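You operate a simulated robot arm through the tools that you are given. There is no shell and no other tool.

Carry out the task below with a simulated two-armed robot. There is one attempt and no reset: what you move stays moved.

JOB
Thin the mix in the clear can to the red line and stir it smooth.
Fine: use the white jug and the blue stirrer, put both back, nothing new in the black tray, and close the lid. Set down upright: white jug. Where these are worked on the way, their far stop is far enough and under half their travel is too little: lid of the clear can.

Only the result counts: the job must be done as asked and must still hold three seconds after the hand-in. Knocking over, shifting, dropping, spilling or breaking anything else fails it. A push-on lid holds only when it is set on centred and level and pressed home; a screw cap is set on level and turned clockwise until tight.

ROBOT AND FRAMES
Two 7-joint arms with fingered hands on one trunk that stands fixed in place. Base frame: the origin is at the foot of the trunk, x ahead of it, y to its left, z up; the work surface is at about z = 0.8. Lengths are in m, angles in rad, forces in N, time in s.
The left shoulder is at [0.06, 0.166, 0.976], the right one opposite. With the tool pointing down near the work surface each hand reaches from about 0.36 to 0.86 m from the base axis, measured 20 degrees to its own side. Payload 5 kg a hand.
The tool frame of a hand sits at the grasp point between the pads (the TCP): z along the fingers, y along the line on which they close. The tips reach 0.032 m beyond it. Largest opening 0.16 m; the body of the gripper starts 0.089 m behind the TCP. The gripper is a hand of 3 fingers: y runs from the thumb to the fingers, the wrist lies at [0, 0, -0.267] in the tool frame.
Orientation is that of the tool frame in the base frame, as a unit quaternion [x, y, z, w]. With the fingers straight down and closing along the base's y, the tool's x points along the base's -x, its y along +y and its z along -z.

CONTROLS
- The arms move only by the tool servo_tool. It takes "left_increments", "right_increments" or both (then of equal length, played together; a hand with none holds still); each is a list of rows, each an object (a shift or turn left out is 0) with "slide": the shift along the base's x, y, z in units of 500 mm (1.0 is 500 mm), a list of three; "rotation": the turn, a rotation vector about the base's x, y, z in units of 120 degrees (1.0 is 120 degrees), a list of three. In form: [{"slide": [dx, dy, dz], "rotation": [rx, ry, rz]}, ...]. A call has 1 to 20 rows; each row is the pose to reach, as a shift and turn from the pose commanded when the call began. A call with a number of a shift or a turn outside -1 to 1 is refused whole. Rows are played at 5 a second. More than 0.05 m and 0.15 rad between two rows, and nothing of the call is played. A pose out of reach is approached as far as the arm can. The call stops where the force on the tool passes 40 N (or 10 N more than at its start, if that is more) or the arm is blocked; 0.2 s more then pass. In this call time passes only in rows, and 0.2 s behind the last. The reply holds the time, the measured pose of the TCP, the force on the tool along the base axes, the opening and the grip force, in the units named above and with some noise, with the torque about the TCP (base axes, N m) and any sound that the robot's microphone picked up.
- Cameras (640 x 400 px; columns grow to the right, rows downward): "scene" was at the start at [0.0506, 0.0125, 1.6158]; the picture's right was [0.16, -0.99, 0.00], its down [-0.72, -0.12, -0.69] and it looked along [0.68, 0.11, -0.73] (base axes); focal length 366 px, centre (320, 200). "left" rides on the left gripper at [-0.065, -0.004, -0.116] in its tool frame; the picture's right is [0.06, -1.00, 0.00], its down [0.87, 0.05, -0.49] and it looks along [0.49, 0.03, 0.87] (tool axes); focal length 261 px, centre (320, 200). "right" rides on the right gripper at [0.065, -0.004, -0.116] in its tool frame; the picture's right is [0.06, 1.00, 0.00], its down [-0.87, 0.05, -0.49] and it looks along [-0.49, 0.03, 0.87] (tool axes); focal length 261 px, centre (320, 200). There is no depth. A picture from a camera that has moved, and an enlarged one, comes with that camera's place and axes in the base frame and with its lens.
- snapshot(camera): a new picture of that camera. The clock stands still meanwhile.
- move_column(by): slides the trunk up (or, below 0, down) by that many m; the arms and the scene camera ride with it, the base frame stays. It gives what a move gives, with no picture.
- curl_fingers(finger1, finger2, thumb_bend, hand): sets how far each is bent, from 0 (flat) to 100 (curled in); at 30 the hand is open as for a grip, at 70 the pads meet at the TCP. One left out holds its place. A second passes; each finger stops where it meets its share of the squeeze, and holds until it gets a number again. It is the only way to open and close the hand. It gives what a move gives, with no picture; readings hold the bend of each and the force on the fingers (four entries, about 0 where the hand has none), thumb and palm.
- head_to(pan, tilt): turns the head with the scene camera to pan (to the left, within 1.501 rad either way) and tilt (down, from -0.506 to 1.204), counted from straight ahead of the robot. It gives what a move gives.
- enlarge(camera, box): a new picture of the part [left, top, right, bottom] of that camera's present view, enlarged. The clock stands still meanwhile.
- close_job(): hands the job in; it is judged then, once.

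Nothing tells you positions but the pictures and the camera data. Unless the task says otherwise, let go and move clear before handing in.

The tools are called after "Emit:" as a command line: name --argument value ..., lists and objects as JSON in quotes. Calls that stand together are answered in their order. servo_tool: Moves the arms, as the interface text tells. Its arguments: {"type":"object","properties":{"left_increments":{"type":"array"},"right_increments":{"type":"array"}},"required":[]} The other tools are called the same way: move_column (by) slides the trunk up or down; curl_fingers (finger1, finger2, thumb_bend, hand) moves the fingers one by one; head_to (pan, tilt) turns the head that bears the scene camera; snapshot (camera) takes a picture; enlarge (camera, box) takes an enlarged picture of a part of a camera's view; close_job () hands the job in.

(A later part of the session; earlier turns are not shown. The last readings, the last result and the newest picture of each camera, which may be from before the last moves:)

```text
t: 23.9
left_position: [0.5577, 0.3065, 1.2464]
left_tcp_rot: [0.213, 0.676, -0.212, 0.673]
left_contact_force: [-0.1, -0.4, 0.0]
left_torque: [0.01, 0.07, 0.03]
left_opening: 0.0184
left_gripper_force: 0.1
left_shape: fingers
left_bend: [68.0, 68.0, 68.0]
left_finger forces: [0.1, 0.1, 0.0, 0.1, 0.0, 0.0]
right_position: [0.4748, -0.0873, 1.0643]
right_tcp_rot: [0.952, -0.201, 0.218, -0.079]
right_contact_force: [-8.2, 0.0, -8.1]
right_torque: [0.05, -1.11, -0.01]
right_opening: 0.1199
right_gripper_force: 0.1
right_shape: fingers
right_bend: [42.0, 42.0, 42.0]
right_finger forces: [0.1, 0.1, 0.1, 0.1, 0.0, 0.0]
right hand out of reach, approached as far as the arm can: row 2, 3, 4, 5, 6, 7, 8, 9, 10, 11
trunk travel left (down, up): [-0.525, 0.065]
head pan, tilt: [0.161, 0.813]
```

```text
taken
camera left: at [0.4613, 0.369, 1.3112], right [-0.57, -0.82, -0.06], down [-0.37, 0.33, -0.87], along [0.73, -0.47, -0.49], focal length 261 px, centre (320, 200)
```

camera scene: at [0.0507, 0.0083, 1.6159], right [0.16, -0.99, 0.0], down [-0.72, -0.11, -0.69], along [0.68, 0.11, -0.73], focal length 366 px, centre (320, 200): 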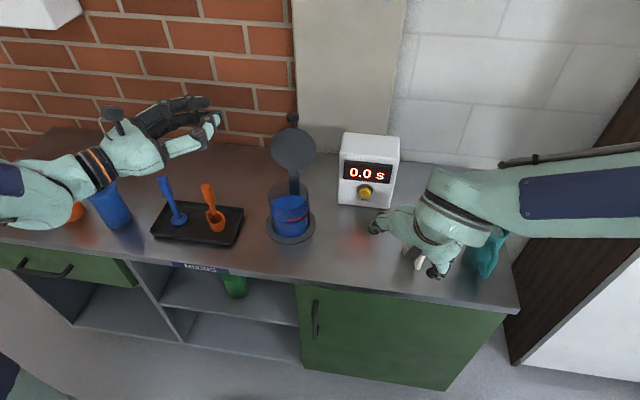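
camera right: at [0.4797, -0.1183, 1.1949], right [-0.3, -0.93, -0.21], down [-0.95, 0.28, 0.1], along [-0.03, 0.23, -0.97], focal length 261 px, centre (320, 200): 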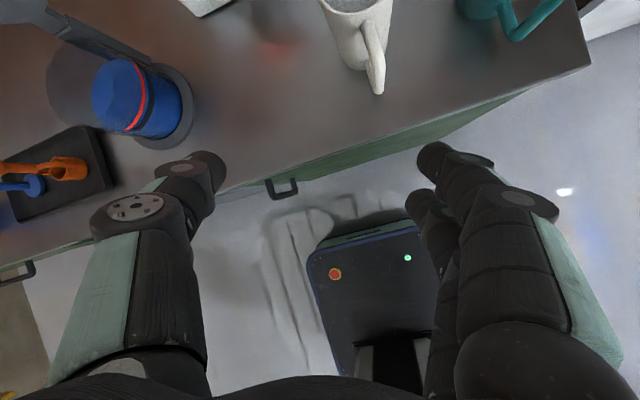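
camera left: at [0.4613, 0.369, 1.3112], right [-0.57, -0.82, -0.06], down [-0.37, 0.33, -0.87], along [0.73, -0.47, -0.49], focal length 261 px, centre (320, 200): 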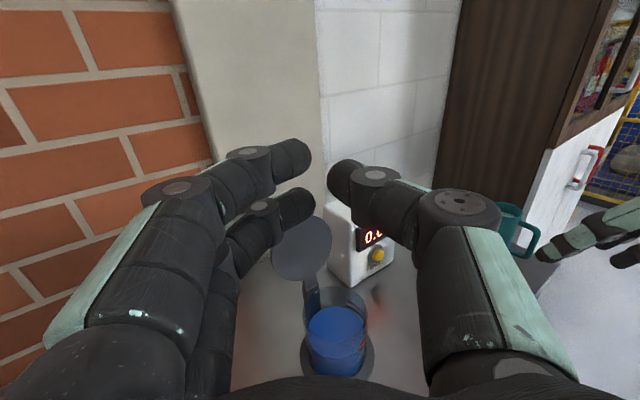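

Nothing is touched; the arm itself was only near its joint limits. From here the forward-pointing pose with the camera up looks natural, so I'll swing up into the mirror image of the left hand's pose, above the counter.

Emit:
servo_tool --right_increments '[{"slide": [0.025, -0.0126, 0.03], "rotation": [-0.0034, -0.0574, 0.0343]}, {"slide": [0.05, -0.0252, 0.06], "rotation": [-0.0068, -0.1148, 0.0686]}, {"slide": [0.075, -0.0378, 0.08], "rotation": [-0.0102, -0.1722, 0.1029]}, {"slide": [0.1, -0.0504, 0.1], "rotation": [-0.0136, -0.2296, 0.1372]}, {"slide": [0.125, -0.063, 0.112], "rotation": [-0.017, -0.287, 0.1715]}, {"slide": [0.15, -0.0756, 0.112], "rotation": [-0.0204, -0.3444, 0.2058]}, {"slide": [0.175, -0.0882, 0.112], "rotation": [-0.0238, -0.4018, 0.2401]}, {"slide": [0.2, -0.1008, 0.112], "rotation": [-0.0272, -0.4592, 0.2744]}, {"slide": [0.225, -0.1134, 0.112], "rotation": [-0.0306, -0.5166, 0.3087]}, {"slide": [0.25, -0.126, 0.112], "rotation": [-0.034, -0.574, 0.343]}]'

Emit:
snapshot --camera "scene"

```text
t: 26.3
left_position: [0.558, 0.3108, 1.2449]
left_tcp_rot: [0.213, 0.675, -0.213, 0.673]
left_contact_force: [-0.1, 0.2, 0.1]
left_torque: [-0.02, 0.01, 0.01]
left_opening: 0.0183
left_gripper_force: 0.1
left_shape: fingers
left_bend: [68.0, 68.0, 68.0]
left_finger forces: [0.1, 0.0, 0.1, 0.0, 0.0, 0.1]
right_position: [0.5049, -0.125, 1.2762]
right_tcp_rot: [0.686, 0.253, 0.644, -0.223]
right_contact_force: [0.0, 0.5, -0.6]
right_torque: [0.0, -0.01, -0.03]
right_opening: 0.12
right_gripper_force: 0.1
right_shape: fingers
right_bend: [42.0, 42.0, 42.0]
right_finger forces: [0.1, 0.0, 0.0, 0.0, 0.0, 0.0]
right hand out of reach, approached as far as the arm can: row 4, 5, 6, 7, 8, 9, 10
trunk travel left (down, up): [-0.525, 0.065]
head pan, tilt: [0.161, 0.813]
stopped in row 10 (right hand): the arm was blocked; the commanded pose is now the measured one
```

```text
taken
camera scene: at [0.0502, 0.0129, 1.6159], right [0.16, -0.99, 0.0], down [-0.72, -0.12, -0.69], along [0.68, 0.11, -0.73], focal length 366 px, centre (320, 200)
```

scene: 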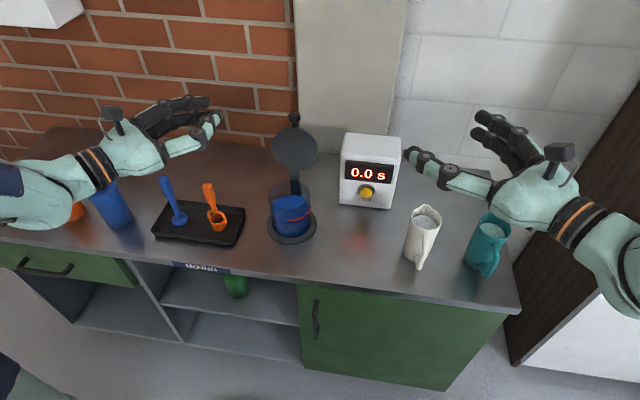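

The right hand is now in the mirrored pose, pointing forward with its camera on top. I'll bring it above the white jug, with less yaw so the handle fits between the thumb and fingers.

Emit:
servo_tool --right_increments '[{"slide": [0.04, -0.009, -0.05], "rotation": [0, 0, -0.0375]}, {"slide": [0.09, -0.018, -0.11], "rotation": [0, 0, -0.075]}, {"slide": [0.14, -0.028, -0.18], "rotation": [0, 0, -0.1125]}, {"slide": [0.19, -0.037, -0.25], "rotation": [0, 0, -0.15]}, {"slide": [0.24, -0.046, -0.32], "rotation": [0, 0, -0.1875]}, {"slide": [0.286, -0.056, -0.38], "rotation": [0, 0, -0.225]}]'

Emit:
snapshot --camera "right"

Emit:
enlarge --camera "scene" --box '[360, 150, 540, 290]'

```text
t: 27.7
left_position: [0.5568, 0.3093, 1.2466]
left_tcp_rot: [0.213, 0.675, -0.213, 0.673]
left_contact_force: [-1.0, 0.1, 0.4]
left_torque: [-0.01, 0.01, 0.05]
left_opening: 0.0186
left_gripper_force: 0.0
left_shape: fingers
left_bend: [68.0, 68.0, 68.0]
left_finger forces: [0.0, 0.0, 0.1, 0.0, 0.0, 0.0]
right_position: [0.5753, -0.1534, 1.1691]
right_tcp_rot: [0.803, 0.108, 0.582, -0.074]
right_contact_force: [-0.5, -0.1, 0.0]
right_torque: [0.0, -0.01, 0.01]
right_opening: 0.1202
right_gripper_force: 0.1
right_shape: fingers
right_bend: [42.0, 42.0, 42.0]
right_finger forces: [0.0, 0.0, 0.0, 0.0, 0.0, 0.0]
right hand out of reach, approached as far as the arm can: row 1, 2, 3, 4, 5, 6
trunk travel left (down, up): [-0.525, 0.065]
head pan, tilt: [0.161, 0.813]
```

```text
taken
camera right: at [0.4872, -0.1716, 1.2686], right [0.28, -0.96, 0.07], down [-0.7, -0.25, -0.67], along [0.66, 0.14, -0.74], focal length 261 px, centre (320, 200)
```

right: 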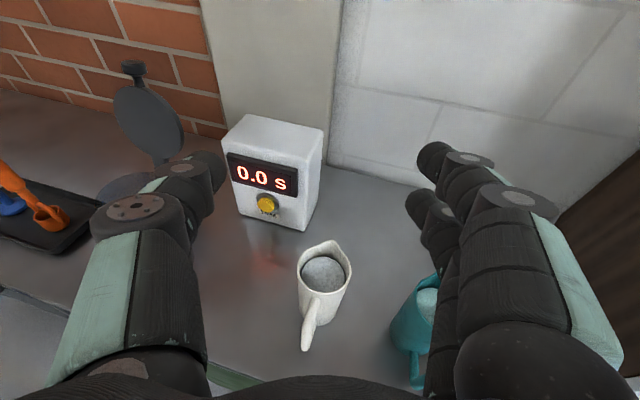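

```text
2.86 times, centred on (450, 220) of scene
camera zoom: at [0.0491, 0.0114, 1.6159], right [0.16, -0.99, 0.0], down [-0.72, -0.12, -0.69], along [0.68, 0.11, -0.73], focal length 1045 px, centre (-51, 143)
```

zoom: 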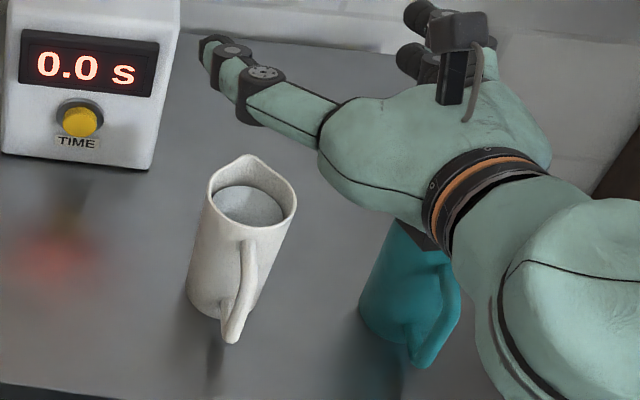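

This roll lets the hand point forward but limits how far it can tilt for pouring. The original roll allowed about 30° below horizontal and more, which suits both the grasp (palm clear of the handle) and pouring, so I'll return to it via the quarter-turned down pose.

Emit:
servo_tool --right_increments '[{"slide": [-0.006, 0, 0.004], "rotation": [0.0277, 0.0358, -0.0497]}, {"slide": [-0.012, 0, 0.008], "rotation": [0.0553, 0.0716, -0.0993]}, {"slide": [-0.018, 0, 0.012], "rotation": [0.083, 0.1074, -0.149]}, {"slide": [-0.024, 0, 0.016], "rotation": [0.1107, 0.1432, -0.1987]}, {"slide": [-0.03, 0, 0.02], "rotation": [0.1383, 0.179, -0.2483]}, {"slide": [-0.036, 0, 0.024], "rotation": [0.166, 0.2148, -0.298]}, {"slide": [-0.042, 0, 0.028], "rotation": [0.1937, 0.2506, -0.3477]}, {"slide": [-0.048, 0, 0.032], "rotation": [0.2213, 0.2864, -0.3973]}, {"slide": [-0.054, 0, 0.036], "rotation": [0.249, 0.3222, -0.447]}, {"slide": [-0.06, 0, 0.04], "rotation": [0.2767, 0.358, -0.4967]}, {"slide": [-0.066, 0, 0.044], "rotation": [0.3043, 0.3938, -0.5463]}, {"slide": [-0.072, 0, 0.048], "rotation": [0.332, 0.4296, -0.596]}, {"slide": [-0.078, 0, 0.052], "rotation": [0.3597, 0.4654, -0.6457]}, {"slide": [-0.084, 0, 0.056], "rotation": [0.3873, 0.5012, -0.6953]}, {"slide": [-0.09, 0, 0.06], "rotation": [0.415, 0.537, -0.745]}]'

Emit:
snapshot --camera "scene"

```text
t: 30.9
left_position: [0.5565, 0.3106, 1.2452]
left_tcp_rot: [0.213, 0.676, -0.213, 0.672]
left_contact_force: [0.5, -0.3, 0.4]
left_torque: [-0.01, -0.01, 0.0]
left_opening: 0.0184
left_gripper_force: 0.1
left_shape: fingers
left_bend: [68.0, 68.0, 68.0]
left_finger forces: [0.0, 0.1, 0.0, 0.0, 0.0, 0.1]
right_position: [0.5301, -0.1487, 1.2031]
right_tcp_rot: [0.708, -0.706, 0.001, 0.0]
right_contact_force: [0.4, -0.1, -0.5]
right_torque: [0.03, -0.02, 0.04]
right_opening: 0.1202
right_gripper_force: 0.0
right_shape: fingers
right_bend: [42.0, 42.0, 42.0]
right_finger forces: [0.0, 0.1, 0.0, 0.0, 0.0, 0.1]
right hand out of reach, approached as far as the arm can: row 9, 10, 11
trunk travel left (down, up): [-0.525, 0.065]
head pan, tilt: [0.161, 0.813]
```

```text
taken
camera scene: at [0.0503, 0.012, 1.6158], right [0.16, -0.99, 0.0], down [-0.72, -0.12, -0.69], along [0.68, 0.11, -0.73], focal length 366 px, centre (320, 200)
```

scene: 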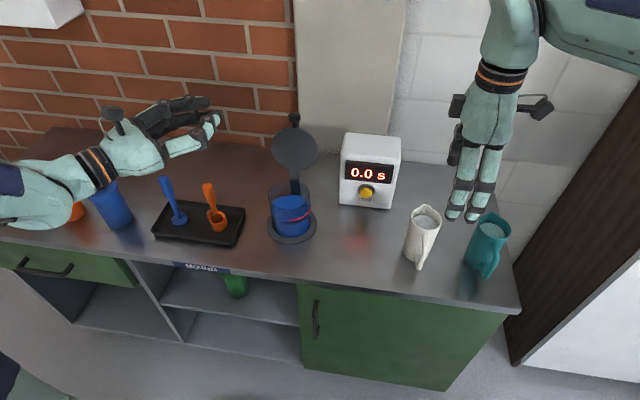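

Back in the original roll family. Now I'll yaw back to square, then pitch the hand to about 35° below horizontal above the white jug at about (0.655, -0.150). I'll also park the left hand farther left, out of the pouring area.

Emit:
servo_tool --right_increments '[{"slide": [0.01, 0, 0], "rotation": [0, 0, -0.068]}, {"slide": [0.02, 0, 0], "rotation": [0, 0, -0.136]}, {"slide": [0.03, 0, 0], "rotation": [0, 0, -0.204]}, {"slide": [0.04, 0, 0], "rotation": [0, 0, -0.272]}, {"slide": [0.05, 0, 0], "rotation": [0, 0, -0.34]}, {"slide": [0.06, 0, 0], "rotation": [0, 0, -0.408]}, {"slide": [0.07, 0, 0], "rotation": [0, 0, -0.476]}, {"slide": [0.08, 0, 0], "rotation": [0, 0, -0.544]}, {"slide": [0.1, 0, 0], "rotation": [0, 0, -0.612]}, {"slide": [0.12, 0, 0], "rotation": [0, 0, -0.68]}, {"slide": [0.14, 0, 0], "rotation": [0, 0, -0.75]}]' --left_increments '[{"slide": [-0.01, 0.02, 0]}, {"slide": [-0.02, 0.05, 0]}, {"slide": [-0.03, 0.08, 0]}, {"slide": [-0.05, 0.12, 0]}, {"slide": [-0.06, 0.16, 0]}, {"slide": [-0.08, 0.2, 0]}, {"slide": [-0.1, 0.24, 0]}, {"slide": [-0.1, 0.28, 0]}, {"slide": [-0.1, 0.32, 0]}, {"slide": [-0.1, 0.34, 0]}, {"slide": [-0.1, 0.34, 0]}]'

Emit:
servo_tool --right_increments '[{"slide": [0.006, 0, -0.03], "rotation": [0, -0.065, 0]}, {"slide": [0.012, 0, -0.06], "rotation": [0, -0.131, 0]}, {"slide": [0.018, 0, -0.09], "rotation": [0, -0.196, 0]}, {"slide": [0.024, 0, -0.12], "rotation": [0, -0.262, 0]}, {"slide": [0.03, 0, -0.15], "rotation": [0, -0.327, 0]}, {"slide": [0.036, 0, -0.18], "rotation": [0, -0.393, 0]}, {"slide": [0.042, 0, -0.21], "rotation": [0, -0.458, 0]}]'

Emit:
snapshot --camera "scene"

Emit:
snapshot --camera "right"

```text
t: 33.3
left_position: [0.507, 0.481, 1.2443]
left_tcp_rot: [0.213, 0.675, -0.213, 0.674]
left_contact_force: [0.2, 0.1, -0.2]
left_torque: [0.02, -0.01, 0.01]
left_opening: 0.0187
left_gripper_force: 0.1
left_shape: fingers
left_bend: [68.0, 68.0, 68.0]
left_finger forces: [0.0, 0.0, 0.1, 0.1, 0.0, 0.0]
right_position: [0.6012, -0.1492, 1.2023]
right_tcp_rot: [0.0, 1.0, -0.002, 0.0]
right_contact_force: [-0.8, 0.0, -0.2]
right_torque: [0.01, 0.0, 0.01]
right_opening: 0.1201
right_gripper_force: 0.1
right_shape: fingers
right_bend: [42.0, 42.0, 42.0]
right_finger forces: [0.0, 0.1, 0.0, 0.1, 0.0, 0.0]
trunk travel left (down, up): [-0.525, 0.065]
head pan, tilt: [0.161, 0.813]
```

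```text
t: 34.9
left_position: [0.508, 0.4809, 1.2447]
left_tcp_rot: [0.213, 0.675, -0.213, 0.673]
left_contact_force: [0.1, 0.3, 0.5]
left_torque: [0.01, 0.0, 0.04]
left_opening: 0.0185
left_gripper_force: 0.1
left_shape: fingers
left_bend: [68.0, 68.0, 68.0]
left_finger forces: [0.0, 0.0, 0.0, 0.1, 0.0, 0.0]
right_position: [0.6135, -0.1617, 1.0846]
right_tcp_rot: [0.043, 0.898, -0.002, 0.438]
right_contact_force: [3.1, 2.0, 3.3]
right_torque: [-0.15, 0.31, -0.04]
right_opening: 0.1199
right_gripper_force: 0.1
right_shape: fingers
right_bend: [42.0, 42.0, 42.0]
right_finger forces: [0.0, 0.0, 0.1, 0.0, 0.0, 0.0]
trunk travel left (down, up): [-0.525, 0.065]
head pan, tilt: [0.161, 0.813]
```

```text
taken
camera scene: at [0.0511, 0.012, 1.6159], right [0.16, -0.99, 0.0], down [-0.72, -0.12, -0.69], along [0.68, 0.11, -0.73], focal length 366 px, centre (320, 200)
```

scene: 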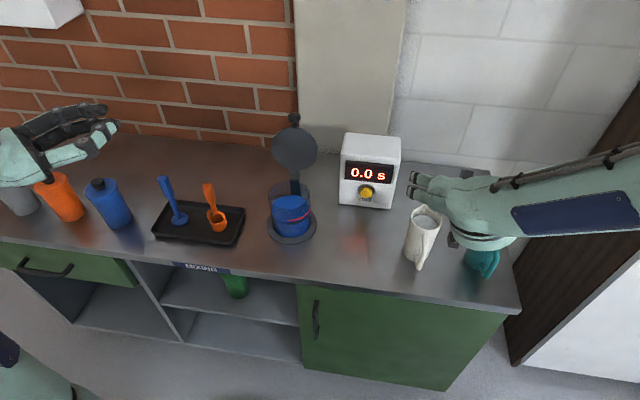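

```text
taken
camera right: at [0.4826, -0.1561, 1.1056], right [0.04, 1.0, -0.01], down [0.15, 0.01, 0.99], along [0.99, -0.04, -0.15], focal length 261 px, centre (320, 200)
```

right: 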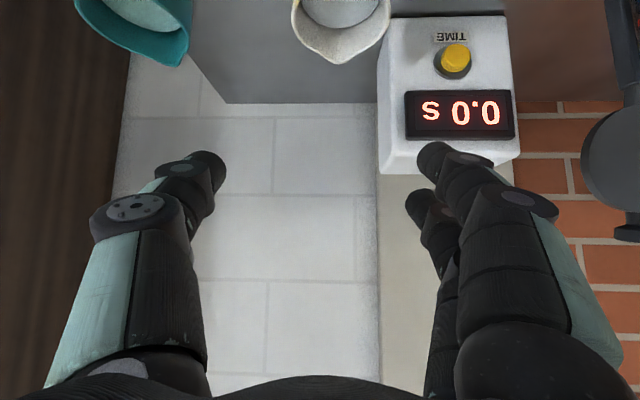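

The hand is pitched about 38° down with a little lag. I'll let it settle and check that it holds the commanded pose.

Emit:
servo_tool --right_increments '[{"slide": [0, 0, 0]}, {"slide": [0, 0, 0]}, {"slide": [0, 0, 0]}]'

```text
t: 35.7
left_position: [0.5071, 0.4798, 1.2449]
left_tcp_rot: [0.212, 0.675, -0.213, 0.673]
left_contact_force: [0.0, -0.2, 0.4]
left_torque: [-0.02, 0.02, 0.01]
left_opening: 0.0184
left_gripper_force: 0.0
left_shape: fingers
left_bend: [68.0, 68.0, 68.0]
left_finger forces: [0.0, 0.0, 0.0, 0.1, 0.1, 0.0]
right_position: [0.622, -0.1508, 1.0966]
right_tcp_rot: [-0.001, 0.887, -0.002, 0.461]
right_contact_force: [-0.7, 0.2, 0.4]
right_torque: [0.02, 0.03, 0.0]
right_opening: 0.1199
right_gripper_force: 0.1
right_shape: fingers
right_bend: [42.0, 42.0, 42.0]
right_finger forces: [0.0, 0.0, 0.0, 0.0, 0.0, 0.1]
trunk travel left (down, up): [-0.525, 0.065]
head pan, tilt: [0.161, 0.813]
```

It settled exactly at the commanded pose. I'll move to just above the jug rim and check alignment.

Emit:
servo_tool --right_increments '[{"slide": [0.02, -0.001, -0.05]}, {"slide": [0.041, -0.002, -0.1]}, {"slide": [0.041, -0.002, -0.15]}, {"slide": [0.041, -0.002, -0.19]}, {"slide": [0.041, -0.002, -0.19]}]'

Emit:
snapshot --camera "right"

Emit:
enlarge --camera "scene" --box '[370, 150, 530, 290]'

```text
t: 36.9
left_position: [0.5068, 0.4808, 1.2454]
left_tcp_rot: [0.212, 0.676, -0.213, 0.673]
left_contact_force: [-0.7, 0.4, 0.2]
left_torque: [0.01, -0.01, 0.0]
left_opening: 0.0186
left_gripper_force: 0.1
left_shape: fingers
left_bend: [68.0, 68.0, 68.0]
left_finger forces: [0.0, 0.1, 0.0, 0.0, 0.0, 0.1]
right_position: [0.6435, -0.1518, 1.0003]
right_tcp_rot: [-0.002, 0.887, -0.002, 0.462]
right_contact_force: [-0.8, -0.2, 0.6]
right_torque: [-0.01, 0.02, -0.01]
right_opening: 0.1201
right_gripper_force: 0.1
right_shape: fingers
right_bend: [42.0, 42.0, 42.0]
right_finger forces: [0.0, 0.0, 0.0, 0.0, 0.1, 0.0]
trunk travel left (down, up): [-0.525, 0.065]
head pan, tilt: [0.161, 0.813]
```

```text
taken
camera right: at [0.5106, -0.156, 1.0151], right [-0.04, 1.0, -0.06], down [0.1, 0.06, 0.99], along [0.99, 0.03, -0.1], focal length 261 px, centre (320, 200)
```

right: 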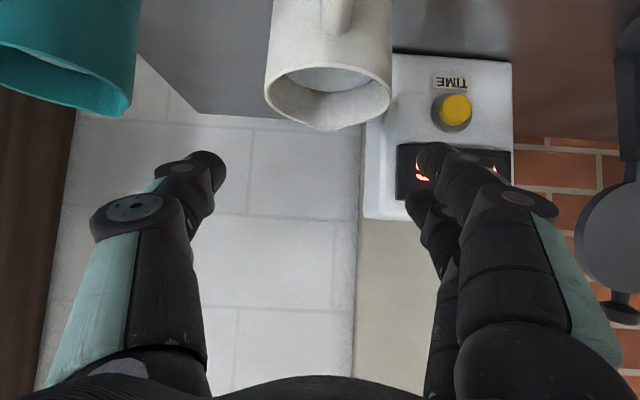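

```text
2.86 times, centred on (450, 220) of scene
camera zoom: at [0.0504, 0.0127, 1.6158], right [0.16, -0.99, 0.0], down [-0.72, -0.12, -0.69], along [0.68, 0.11, -0.73], focal length 1045 px, centre (-51, 143)
```

zoom: 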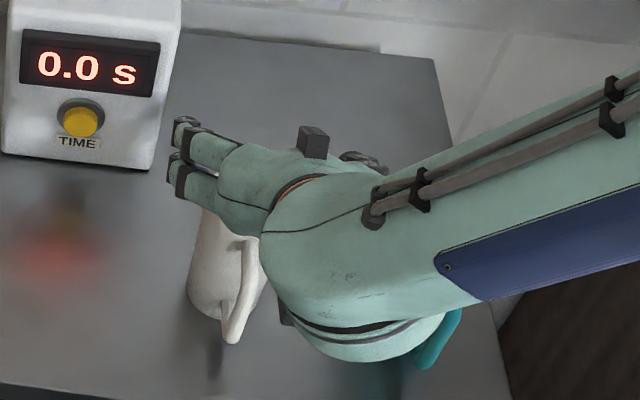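

The jug is centred between thumb and fingers to a few millimetres. I'll descend to grip height.

Emit:
servo_tool --right_increments '[{"slide": [0, 0.004, -0.04]}, {"slide": [0, 0.005, -0.08]}, {"slide": [0, 0.005, -0.12]}, {"slide": [0, 0.005, -0.16]}, {"slide": [0, 0.005, -0.19]}, {"slide": [0, 0.005, -0.213]}]'

Emit:
snapshot --camera "right"

Emit:
enlarge --camera "scene" --box '[370, 150, 530, 290]'

Emit:
enlarge --camera "left" --box '[320, 100, 640, 300]'

```text
t: 38.3
left_position: [0.507, 0.4814, 1.2451]
left_tcp_rot: [0.212, 0.676, -0.212, 0.674]
left_contact_force: [-0.4, -0.3, -0.4]
left_torque: [0.04, 0.01, 0.04]
left_opening: 0.0182
left_gripper_force: 0.1
left_shape: fingers
left_bend: [68.0, 68.0, 68.0]
left_finger forces: [0.0, 0.0, 0.0, 0.1, 0.0, 0.0]
right_position: [0.6436, -0.149, 0.974]
right_tcp_rot: [-0.001, 0.887, -0.002, 0.461]
right_contact_force: [0.4, -0.6, -1.3]
right_torque: [0.0, 0.01, -0.01]
right_opening: 0.1199
right_gripper_force: 0.1
right_shape: fingers
right_bend: [42.0, 42.0, 42.0]
right_finger forces: [0.0, 0.0, 0.1, 0.0, 0.0, 0.0]
right hand out of reach, approached as far as the arm can: row 2, 3, 4, 5, 6
trunk travel left (down, up): [-0.525, 0.065]
head pan, tilt: [0.161, 0.813]
```

```text
taken
camera right: at [0.5106, -0.1534, 0.9867], right [-0.04, 1.0, -0.06], down [0.1, 0.06, 0.99], along [0.99, 0.03, -0.1], focal length 261 px, centre (320, 200)
```

right: 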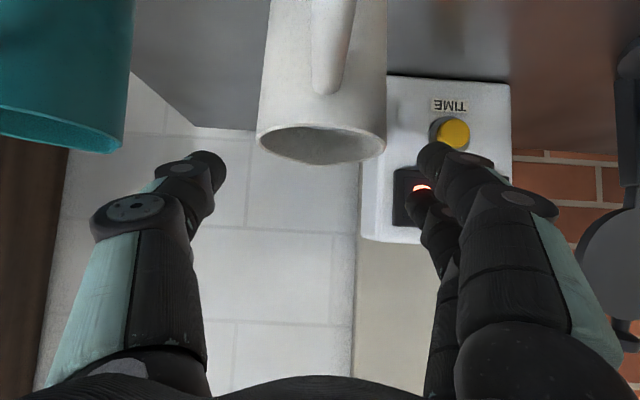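

```text
2.86 times, centred on (450, 220) of scene
camera zoom: at [0.0504, 0.0122, 1.6158], right [0.16, -0.99, 0.0], down [-0.72, -0.12, -0.69], along [0.68, 0.11, -0.73], focal length 1045 px, centre (-51, 143)
```

zoom: 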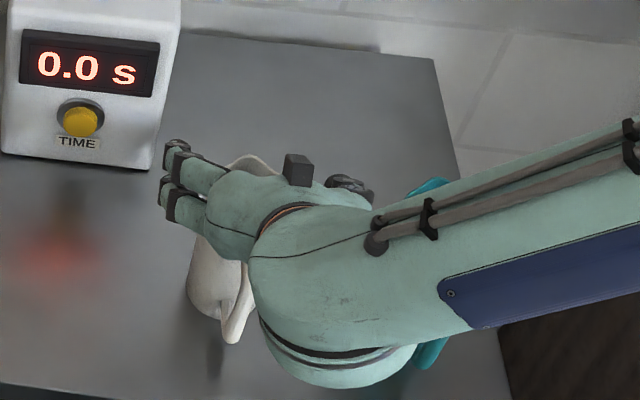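

```text
2.00 times, centred on (480, 200) of left
camera zoom: at [0.4098, 0.5431, 1.3098], right [-0.57, -0.82, -0.06], down [-0.37, 0.33, -0.87], along [0.73, -0.47, -0.49], focal length 521 px, centre (0, 200)
```

zoom: 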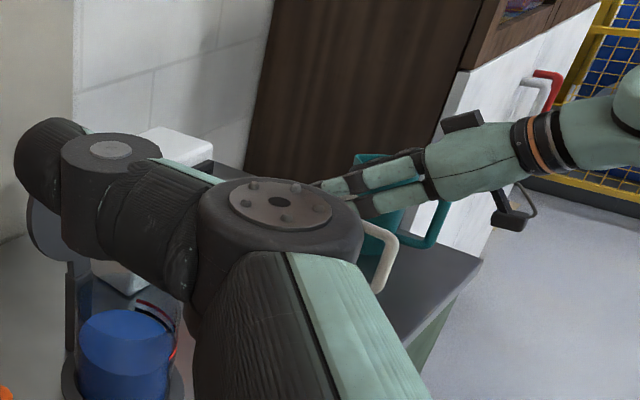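

In this pose the arm can't go lower on its own, but lowering the trunk carries the whole arm down unchanged. I'll lower it in two steps, checking between.

Emit:
move_column --by -0.04

Emit:
snapshot --camera "right"

Emit:
snapshot --camera "scene"

```text
t: 39.2
left_position: [0.5061, 0.4803, 1.2038]
left_tcp_rot: [0.213, 0.675, -0.213, 0.673]
left_contact_force: [0.6, 0.3, 1.2]
left_torque: [0.01, -0.02, 0.03]
left_opening: 0.0187
left_gripper_force: 0.1
left_shape: fingers
left_bend: [68.0, 68.0, 68.0]
left_finger forces: [0.0, 0.0, 0.0, 0.0, 0.1, 0.1]
right_position: [0.6418, -0.1495, 0.9329]
right_tcp_rot: [-0.001, 0.887, -0.002, 0.462]
right_contact_force: [0.7, -0.5, -0.3]
right_torque: [-0.02, 0.01, -0.02]
right_opening: 0.1202
right_gripper_force: 0.0
right_shape: fingers
right_bend: [42.0, 42.0, 42.0]
right_finger forces: [0.0, 0.0, 0.0, 0.0, 0.1, 0.0]
trunk travel left (down, up): [-0.485, 0.105]
head pan, tilt: [0.161, 0.813]
```

```text
taken
camera right: at [0.5106, -0.1532, 0.9468], right [-0.04, 1.0, -0.06], down [0.1, 0.06, 0.99], along [0.99, 0.03, -0.1], focal length 261 px, centre (320, 200)
```

right: 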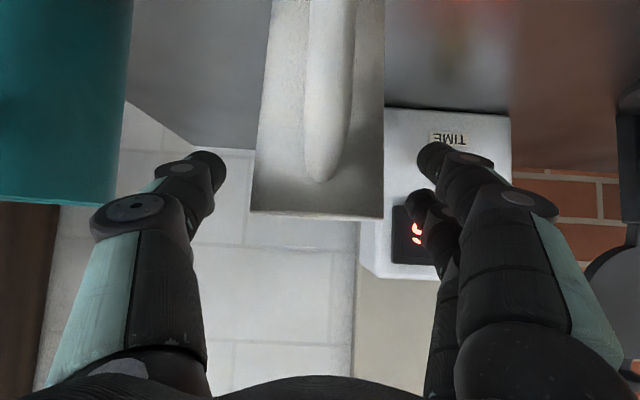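

```text
taken
camera scene: at [0.0503, 0.0125, 1.5759], right [0.16, -0.99, 0.0], down [-0.72, -0.12, -0.69], along [0.68, 0.11, -0.73], focal length 366 px, centre (320, 200)
```

scene: 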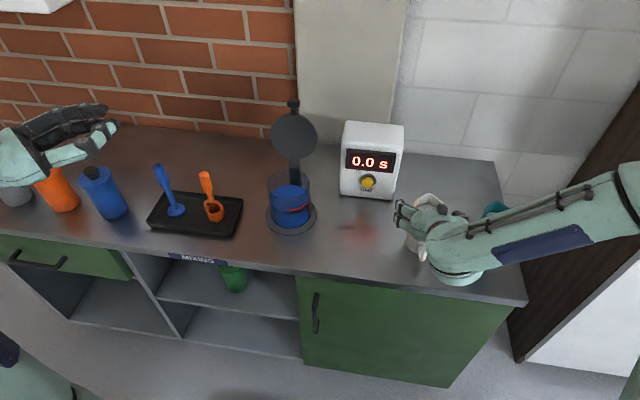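

Alignment is good: the jug is centred in view, with the handle between the fingers. Lowering the rest of the way.

Emit:
move_column --by -0.038

Emit:
snapshot --camera "right"

Emit:
enlarge --camera "scene" --box '[370, 160, 530, 300]'

```text
t: 40.0
left_position: [0.5058, 0.4814, 1.1673]
left_tcp_rot: [0.213, 0.675, -0.213, 0.673]
left_contact_force: [0.2, 0.3, -0.4]
left_torque: [0.0, 0.01, 0.0]
left_opening: 0.0183
left_gripper_force: 0.2
left_shape: fingers
left_bend: [68.0, 68.0, 68.0]
left_finger forces: [0.0, 0.0, 0.0, 0.0, 0.0, 0.1]
right_position: [0.6423, -0.1493, 0.8943]
right_tcp_rot: [-0.001, 0.887, -0.003, 0.461]
right_contact_force: [-0.9, -0.4, -0.4]
right_torque: [-0.04, 0.01, 0.01]
right_opening: 0.12
right_gripper_force: 0.0
right_shape: fingers
right_bend: [42.0, 42.0, 42.0]
right_finger forces: [0.0, 0.1, 0.0, 0.1, 0.0, 0.0]
trunk travel left (down, up): [-0.447, 0.143]
head pan, tilt: [0.161, 0.813]
```

```text
taken
camera right: at [0.5106, -0.1532, 0.9088], right [-0.04, 1.0, -0.06], down [0.1, 0.06, 0.99], along [0.99, 0.03, -0.1], focal length 261 px, centre (320, 200)
```

right: 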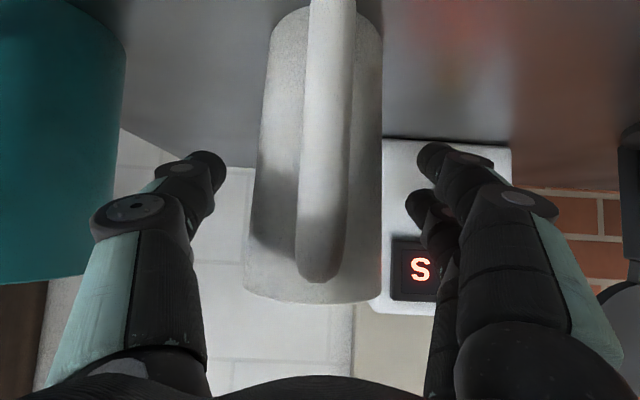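

```text
2.86 times, centred on (450, 230) of scene
camera zoom: at [0.0503, 0.0125, 1.5379], right [0.16, -0.99, 0.0], down [-0.72, -0.12, -0.69], along [0.68, 0.11, -0.73], focal length 1045 px, centre (-51, 114)
```

zoom: 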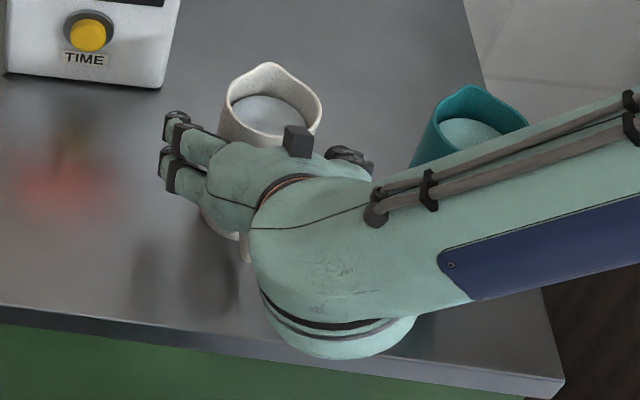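

The jug is straddled with the handle clear of the palm. Closing the hand on the jug's body.

Emit:
curl_fingers --hand "right" --finger1 64 --finger2 64 --thumb_bend 64

Emit:
snapshot --camera "right"

Emit:
enlarge --camera "scene" --box '[370, 160, 530, 300]'

```text
t: 41.0
left_position: [0.5059, 0.481, 1.1662]
left_tcp_rot: [0.213, 0.675, -0.213, 0.673]
left_contact_force: [0.7, 0.4, 0.2]
left_torque: [-0.01, 0.04, -0.01]
left_opening: 0.0185
left_gripper_force: 0.0
left_shape: fingers
left_bend: [68.0, 68.0, 68.0]
left_finger forces: [0.1, 0.0, 0.0, 0.0, 0.1, 0.1]
right_position: [0.642, -0.1487, 0.8936]
right_tcp_rot: [-0.001, 0.887, -0.002, 0.461]
right_contact_force: [0.0, -1.7, -0.6]
right_torque: [-0.03, 0.07, -0.02]
right_opening: 0.0731
right_gripper_force: 18.6
right_shape: fingers
right_bend: [54.0, 55.0, 58.0]
right_finger forces: [8.8, 9.1, 0.0, 0.1, 18.5, 0.0]
trunk travel left (down, up): [-0.447, 0.143]
head pan, tilt: [0.161, 0.813]
```

```text
taken
camera right: at [0.5107, -0.1534, 0.9086], right [-0.04, 1.0, -0.06], down [0.1, 0.06, 0.99], along [0.99, 0.03, -0.1], focal length 261 px, centre (320, 200)
```

right: 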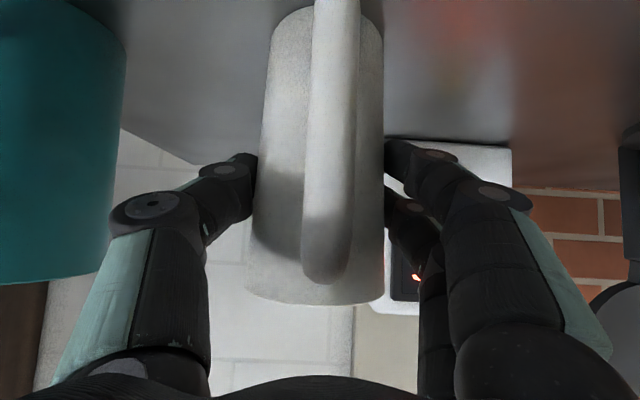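

```text
2.86 times, centred on (450, 230) of scene
camera zoom: at [0.0505, 0.0124, 1.5378], right [0.16, -0.99, 0.0], down [-0.72, -0.12, -0.69], along [0.68, 0.11, -0.73], focal length 1045 px, centre (-51, 114)
```

zoom: 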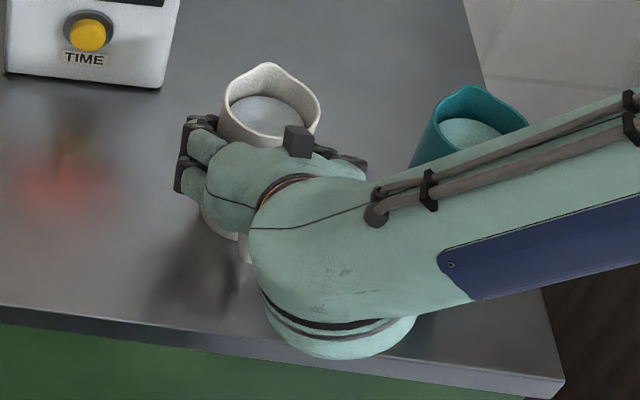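

A firm grip: 18.6 N at 73 mm opening. I'll lift gently with the trunk and check that the jug comes along level.

Emit:
move_column --by 0.03

Emit:
enlarge --camera "scene" --box '[370, 160, 530, 300]'

Emit:
snapshot --camera "right"

```text
t: 41.7
left_position: [0.5063, 0.4811, 1.1962]
left_tcp_rot: [0.212, 0.676, -0.212, 0.673]
left_contact_force: [0.4, 0.7, 0.0]
left_torque: [0.01, 0.0, 0.03]
left_opening: 0.0186
left_gripper_force: 0.1
left_shape: fingers
left_bend: [68.0, 68.0, 68.0]
left_finger forces: [0.0, 0.1, 0.0, 0.0, 0.0, 0.0]
right_position: [0.6429, -0.149, 0.9236]
right_tcp_rot: [-0.001, 0.887, -0.002, 0.461]
right_contact_force: [0.0, -0.3, -4.5]
right_torque: [0.01, 0.0, 0.02]
right_opening: 0.0727
right_gripper_force: 16.4
right_shape: fingers
right_bend: [54.0, 55.0, 59.0]
right_finger forces: [7.3, 9.5, 0.1, 0.1, 16.5, 0.0]
trunk travel left (down, up): [-0.477, 0.113]
head pan, tilt: [0.161, 0.813]
```

```text
2.86 times, centred on (450, 230) of scene
camera zoom: at [0.0511, 0.0125, 1.5678], right [0.16, -0.99, 0.0], down [-0.72, -0.12, -0.69], along [0.68, 0.11, -0.73], focal length 1045 px, centre (-51, 114)
```

zoom: 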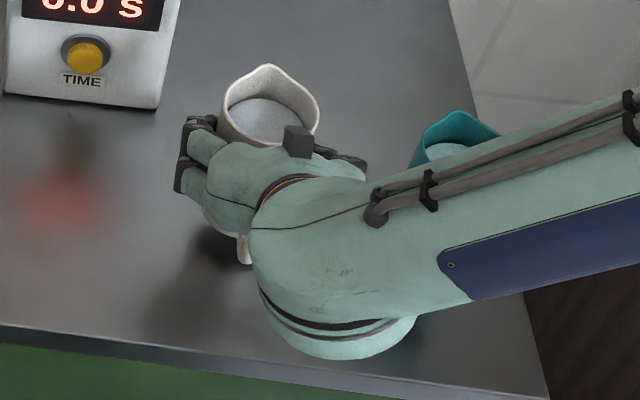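

```text
taken
camera right: at [0.5109, -0.1532, 0.9383], right [-0.04, 1.0, -0.06], down [0.1, 0.06, 0.99], along [0.99, 0.03, -0.1], focal length 261 px, centre (320, 200)
```

right: 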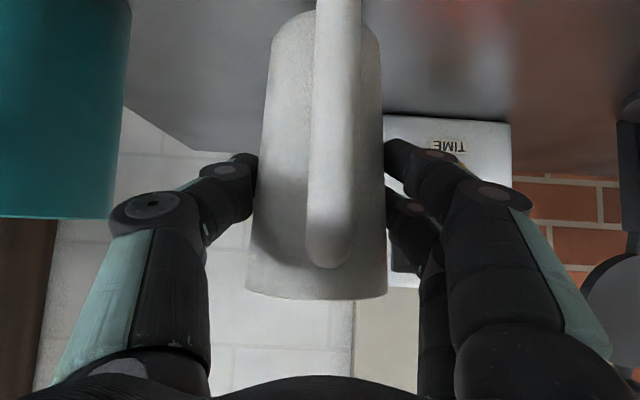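

The jug is up and level, about 4.5 N. I'll raise it a bit more, then set the left hand, open, to the side as my viewing camera on the can.

Emit:
move_column --by 0.07

Emit:
curl_fingers --hand "left" --finger1 30 --finger2 30 --thumb_bend 30

Emit:
servo_tool --left_increments '[{"slide": [-0.02, -0.04, -0.07]}, {"slide": [-0.04, -0.09, -0.14]}, {"slide": [-0.05, -0.14, -0.21]}, {"slide": [-0.05, -0.19, -0.28]}, {"slide": [-0.05, -0.24, -0.35]}, {"slide": [-0.04, -0.29, -0.42]}, {"slide": [-0.03, -0.33, -0.49]}, {"slide": [-0.02, -0.36, -0.56]}, {"slide": [-0.01, -0.362, -0.63]}, {"slide": [-0.01, -0.362, -0.68]}]'

Emit:
snapshot --camera "left"

Emit:
snapshot --camera "scene"

```text
t: 42.8
left_position: [0.5073, 0.4812, 1.2667]
left_tcp_rot: [0.212, 0.676, -0.213, 0.673]
left_contact_force: [0.2, -0.2, -0.4]
left_torque: [-0.03, 0.01, -0.02]
left_opening: 0.0185
left_gripper_force: 0.1
left_shape: fingers
left_bend: [68.0, 68.0, 68.0]
left_finger forces: [0.0, 0.1, 0.0, 0.0, 0.0, 0.0]
right_position: [0.6441, -0.1493, 0.9933]
right_tcp_rot: [-0.001, 0.887, -0.003, 0.461]
right_contact_force: [-0.4, 0.4, -4.7]
right_torque: [0.01, 0.02, 0.0]
right_opening: 0.0727
right_gripper_force: 16.8
right_shape: fingers
right_bend: [54.0, 55.0, 59.0]
right_finger forces: [7.2, 9.7, 0.0, 0.1, 16.6, 0.0]
trunk travel left (down, up): [-0.547, 0.043]
head pan, tilt: [0.161, 0.813]
```

```text
t: 43.8
left_position: [0.5068, 0.4799, 1.2668]
left_tcp_rot: [0.212, 0.676, -0.212, 0.673]
left_contact_force: [-0.5, 0.7, -0.4]
left_torque: [0.01, -0.05, 0.0]
left_opening: 0.1674
left_gripper_force: 0.1
left_shape: fingers
left_bend: [30.0, 30.0, 30.0]
left_finger forces: [0.0, 0.0, 0.0, 0.0, 0.1, 0.0]
right_position: [0.6426, -0.1492, 0.9937]
right_tcp_rot: [0.0, 0.887, -0.003, 0.461]
right_contact_force: [-0.5, 0.4, -4.4]
right_torque: [0.02, -0.01, 0.0]
right_opening: 0.0725
right_gripper_force: 16.8
right_shape: fingers
right_bend: [54.0, 55.0, 59.0]
right_finger forces: [7.4, 9.6, 0.1, 0.0, 16.7, 0.1]
trunk travel left (down, up): [-0.547, 0.043]
head pan, tilt: [0.161, 0.813]
```

```text
t: 46.0
left_position: [0.5009, 0.2986, 0.9256]
left_tcp_rot: [0.213, 0.676, -0.213, 0.673]
left_contact_force: [0.6, 0.0, -0.5]
left_torque: [0.0, 0.0, -0.01]
left_opening: 0.1676
left_gripper_force: 0.1
left_shape: fingers
left_bend: [30.0, 30.0, 30.0]
left_finger forces: [0.0, 0.1, 0.0, 0.1, 0.0, 0.0]
right_position: [0.6432, -0.1484, 0.9961]
right_tcp_rot: [-0.001, 0.888, -0.003, 0.461]
right_contact_force: [1.4, 0.3, -3.2]
right_torque: [0.0, 0.02, -0.02]
right_opening: 0.0725
right_gripper_force: 16.6
right_shape: fingers
right_bend: [54.0, 55.0, 59.0]
right_finger forces: [7.3, 9.6, 0.1, 0.1, 16.5, 0.1]
trunk travel left (down, up): [-0.547, 0.043]
head pan, tilt: [0.161, 0.813]
```

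```text
taken
camera left: at [0.404, 0.3618, 0.9903], right [-0.57, -0.82, -0.06], down [-0.38, 0.33, -0.87], along [0.73, -0.47, -0.49], focal length 261 px, centre (320, 200)
```

left: 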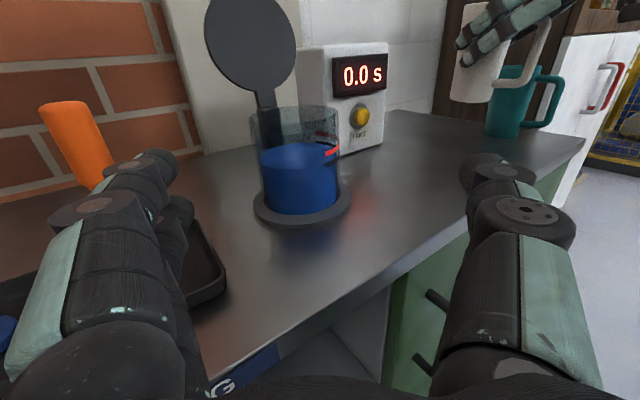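

```text
taken
camera scene: at [0.0511, 0.0128, 1.6379], right [0.16, -0.99, 0.0], down [-0.72, -0.12, -0.69], along [0.68, 0.11, -0.73], focal length 366 px, centre (320, 200)
```

scene: 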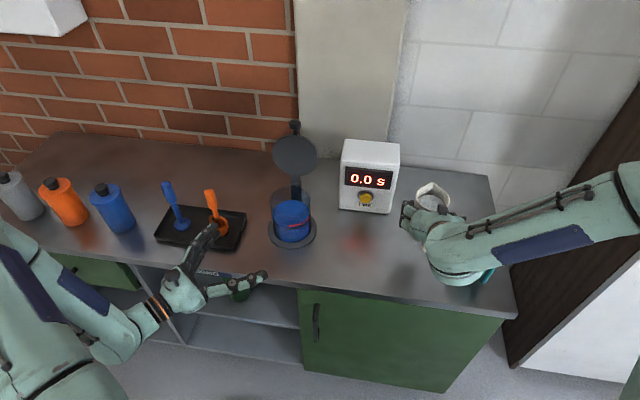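

The viewing camera sees the can clearly. I'll take a baseline close-up of the level.

Emit:
enlarge --camera "left" --box '[240, 95, 360, 225]'

```text
3.08 times, centred on (300, 160) of left
camera zoom: at [0.404, 0.3618, 0.9903], right [-0.57, -0.82, -0.06], down [-0.38, 0.33, -0.87], along [0.73, -0.47, -0.49], focal length 802 px, centre (382, 323)
```

zoom: 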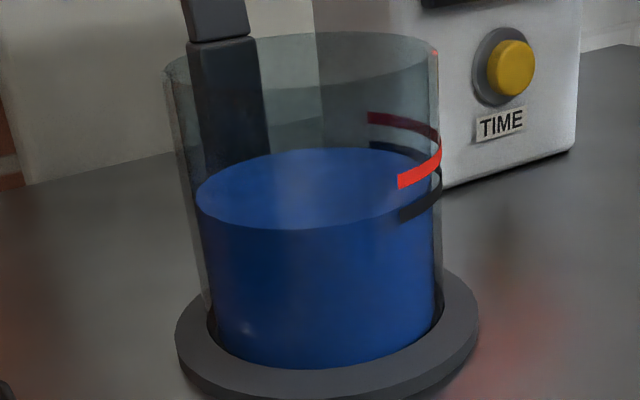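

The surface sits at the black mark, so it must rise about 15 mm to the red line. I'll carry the jug, kept upright and raised, to the right-front side of the can, turning the spout toward it.

Emit:
servo_tool --right_increments '[{"slide": [0, 0.0, 0.04], "rotation": [0, 0, 0.0]}, {"slide": [-0.01, 0.03, 0.08], "rotation": [0, 0, 0.02]}, {"slide": [-0.02, 0.07, 0.11], "rotation": [0, 0, 0.05]}, {"slide": [-0.03, 0.12, 0.13], "rotation": [0, 0, 0.085]}, {"slide": [-0.04, 0.17, 0.13], "rotation": [0, 0, 0.12]}, {"slide": [-0.05, 0.22, 0.13], "rotation": [0, 0, 0.16]}, {"slide": [-0.06, 0.27, 0.13], "rotation": [0, 0, 0.2]}, {"slide": [-0.065, 0.32, 0.13], "rotation": [0, 0, 0.24]}, {"slide": [-0.07, 0.37, 0.13], "rotation": [0, 0, 0.28]}, {"slide": [-0.072, 0.42, 0.13], "rotation": [0, 0, 0.32]}, {"slide": [-0.074, 0.46, 0.13], "rotation": [0, 0, 0.35]}, {"slide": [-0.074, 0.4986, 0.13], "rotation": [0, 0, 0.375]}, {"slide": [-0.074, 0.4986, 0.13], "rotation": [0, 0, 0.375]}]'

Emit:
snapshot --camera "left"

Emit:
snapshot --camera "scene"

Emit:
snapshot --camera "right"

```text
t: 48.8
left_position: [0.5002, 0.2989, 0.926]
left_tcp_rot: [0.212, 0.675, -0.213, 0.674]
left_contact_force: [-1.1, 0.0, 0.4]
left_torque: [0.01, -0.01, -0.01]
left_opening: 0.1675
left_gripper_force: 0.0
left_shape: fingers
left_bend: [30.0, 30.0, 30.0]
left_finger forces: [0.1, 0.0, 0.0, 0.1, 0.0, 0.0]
right_position: [0.6061, 0.1027, 1.0589]
right_tcp_rot: [-0.34, 0.82, 0.174, 0.426]
right_contact_force: [-0.9, 0.1, -4.2]
right_torque: [-0.06, 0.03, 0.03]
right_opening: 0.0725
right_gripper_force: 15.9
right_shape: fingers
right_bend: [54.0, 55.0, 59.0]
right_finger forces: [7.2, 9.2, 0.0, 0.0, 16.2, 0.0]
trunk travel left (down, up): [-0.547, 0.043]
head pan, tilt: [0.161, 0.813]
```

```text
taken
camera left: at [0.4038, 0.3618, 0.9908], right [-0.57, -0.82, -0.06], down [-0.38, 0.33, -0.87], along [0.73, -0.47, -0.49], focal length 261 px, centre (320, 200)
```

left: 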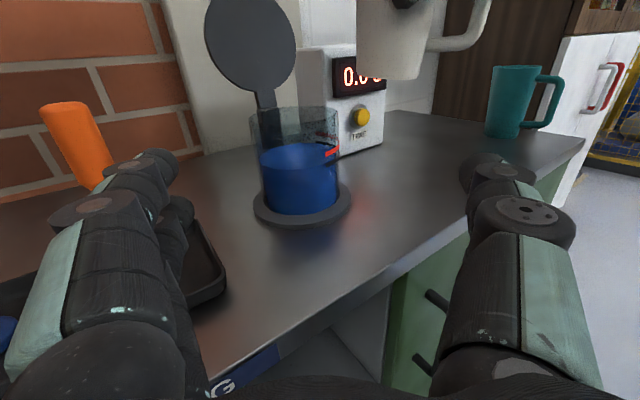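

```text
taken
camera scene: at [0.0508, 0.0124, 1.6378], right [0.16, -0.99, 0.0], down [-0.72, -0.12, -0.69], along [0.68, 0.11, -0.73], focal length 366 px, centre (320, 200)
```

scene: 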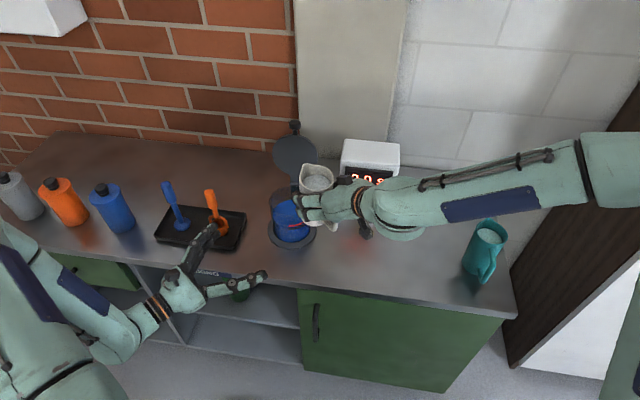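

```text
taken
camera right: at [0.5149, 0.0062, 1.0727], right [-0.73, 0.68, -0.06], down [0.03, 0.11, 0.99], along [0.68, 0.72, -0.1], focal length 261 px, centre (320, 200)
```

right: 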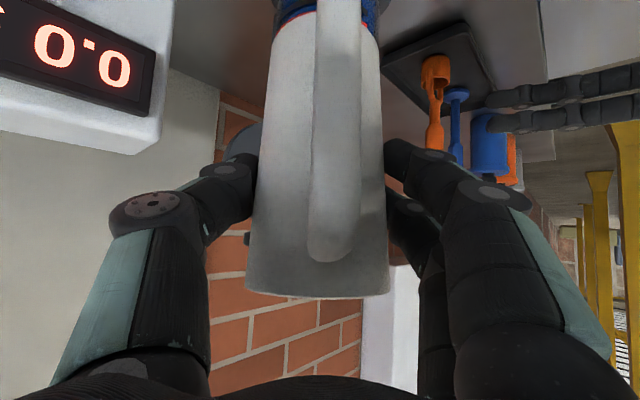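

The jug is upright, next to and above the can, with its spout toward it. I'll tilt 20° and ease the spout over the can, before any pouring starts.

Emit:
servo_tool --right_increments '[{"slide": [0.005, 0.005, 0.0], "rotation": [-0.0236, 0.0236, 0]}, {"slide": [0.015, 0.015, 0.0], "rotation": [-0.0472, 0.0472, 0]}, {"slide": [0.03, 0.03, -0.01], "rotation": [-0.0707, 0.0707, 0]}, {"slide": [0.05, 0.05, -0.03], "rotation": [-0.0943, 0.0943, 0]}, {"slide": [0.0662, 0.0662, -0.0526], "rotation": [-0.1179, 0.1179, 0]}, {"slide": [0.0662, 0.0662, -0.0526], "rotation": [-0.1179, 0.1179, 0]}]'

Emit:
snapshot --camera "left"

Emit:
enlarge --camera "scene" --box '[250, 130, 410, 260]'

```text
t: 50.2
left_position: [0.501, 0.2992, 0.9263]
left_tcp_rot: [0.213, 0.675, -0.213, 0.673]
left_contact_force: [0.5, 0.1, 0.5]
left_torque: [-0.01, 0.0, 0.05]
left_opening: 0.1677
left_gripper_force: 0.1
left_shape: fingers
left_bend: [30.0, 30.0, 30.0]
left_finger forces: [0.0, 0.0, 0.1, 0.0, 0.0, 0.0]
right_position: [0.6393, 0.1348, 1.0315]
right_tcp_rot: [-0.367, 0.881, 0.113, 0.277]
right_contact_force: [0.2, 0.1, -4.8]
right_torque: [0.02, -0.03, 0.01]
right_opening: 0.0718
right_gripper_force: 15.8
right_shape: fingers
right_bend: [54.0, 55.0, 59.0]
right_finger forces: [6.8, 9.0, 0.0, 0.0, 16.0, 0.1]
right hand out of reach, approached as far as the arm can: row 3
trunk travel left (down, up): [-0.547, 0.043]
head pan, tilt: [0.161, 0.813]
```

```text
taken
camera left: at [0.4038, 0.3617, 0.9908], right [-0.57, -0.82, -0.06], down [-0.38, 0.33, -0.87], along [0.73, -0.47, -0.49], focal length 261 px, centre (320, 200)
```

left: 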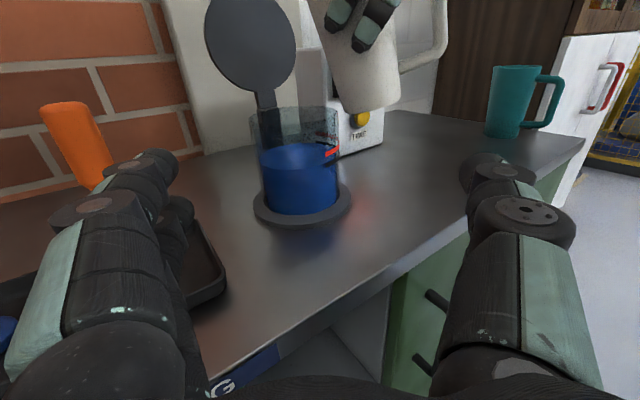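

```text
3.08 times, centred on (330, 195) of scene
camera zoom: at [0.0509, 0.0123, 1.6378], right [0.16, -0.99, 0.0], down [-0.72, -0.12, -0.69], along [0.68, 0.11, -0.73], focal length 1126 px, centre (289, 215)
```

zoom: 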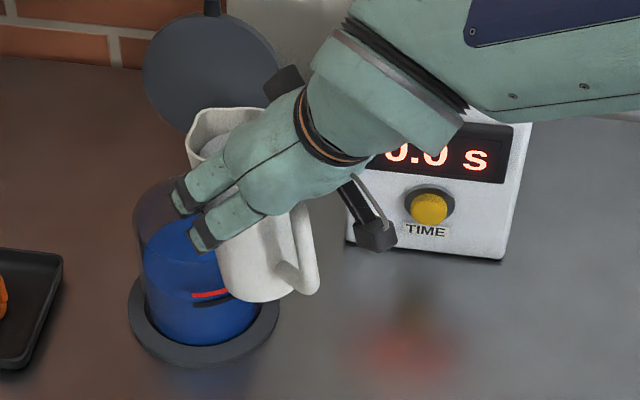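

The spout is over the can's near side. I'll tilt to about 35° while lowering a little, then check whether flow has begun.

Emit:
servo_tool --right_increments '[{"slide": [0.0037, 0.0037, -0.014], "rotation": [-0.0221, 0.0221, 0]}, {"slide": [0.0074, 0.0074, -0.028], "rotation": [-0.0442, 0.0442, 0]}, {"slide": [0.0111, 0.0111, -0.042], "rotation": [-0.0663, 0.0663, 0]}, {"slide": [0.0148, 0.0148, -0.056], "rotation": [-0.0884, 0.0884, 0]}]'

Emit:
snapshot --camera "left"

Emit:
enlarge --camera "scene" --box '[250, 130, 410, 260]'

```text
t: 51.2
left_position: [0.5005, 0.2996, 0.9261]
left_tcp_rot: [0.213, 0.676, -0.214, 0.673]
left_contact_force: [0.1, 0.1, 0.6]
left_torque: [-0.01, -0.01, -0.01]
left_opening: 0.1677
left_gripper_force: 0.1
left_shape: fingers
left_bend: [30.0, 30.0, 30.0]
left_finger forces: [0.0, 0.0, 0.0, 0.0, 0.0, 0.1]
right_position: [0.6458, 0.1406, 1.0035]
right_tcp_rot: [-0.379, 0.909, 0.065, 0.159]
right_contact_force: [0.2, -0.2, -3.6]
right_torque: [0.05, -0.03, 0.02]
right_opening: 0.0715
right_gripper_force: 16.0
right_shape: fingers
right_bend: [54.0, 55.0, 59.0]
right_finger forces: [6.7, 8.9, 0.0, 0.0, 15.9, 0.1]
trunk travel left (down, up): [-0.547, 0.043]
head pan, tilt: [0.161, 0.813]
```

```text
taken
camera left: at [0.404, 0.3623, 0.9905], right [-0.57, -0.82, -0.06], down [-0.38, 0.33, -0.87], along [0.73, -0.47, -0.49], focal length 261 px, centre (320, 200)
```

left: 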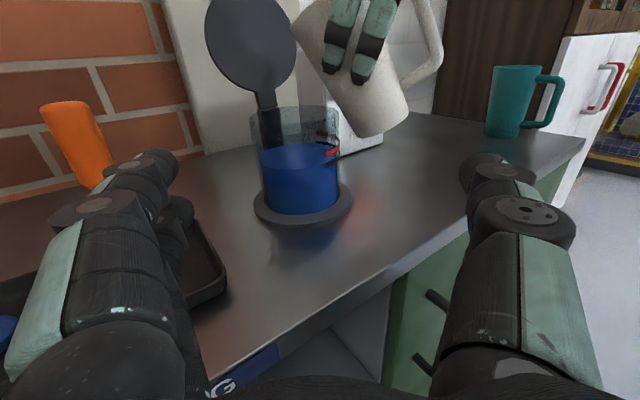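

```text
3.08 times, centred on (330, 195) of scene
camera zoom: at [0.0512, 0.0132, 1.6378], right [0.16, -0.99, 0.0], down [-0.72, -0.12, -0.69], along [0.68, 0.11, -0.73], focal length 1126 px, centre (289, 215)
```

zoom: 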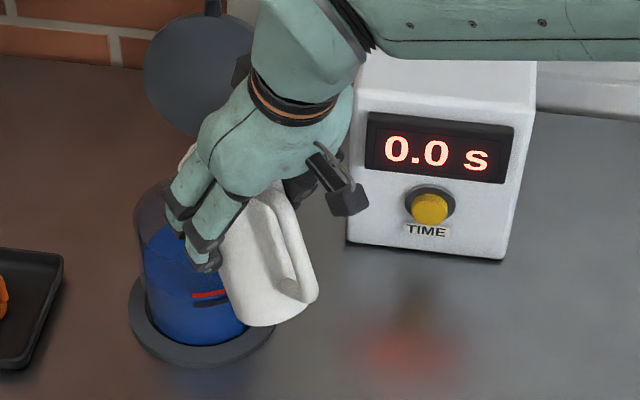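

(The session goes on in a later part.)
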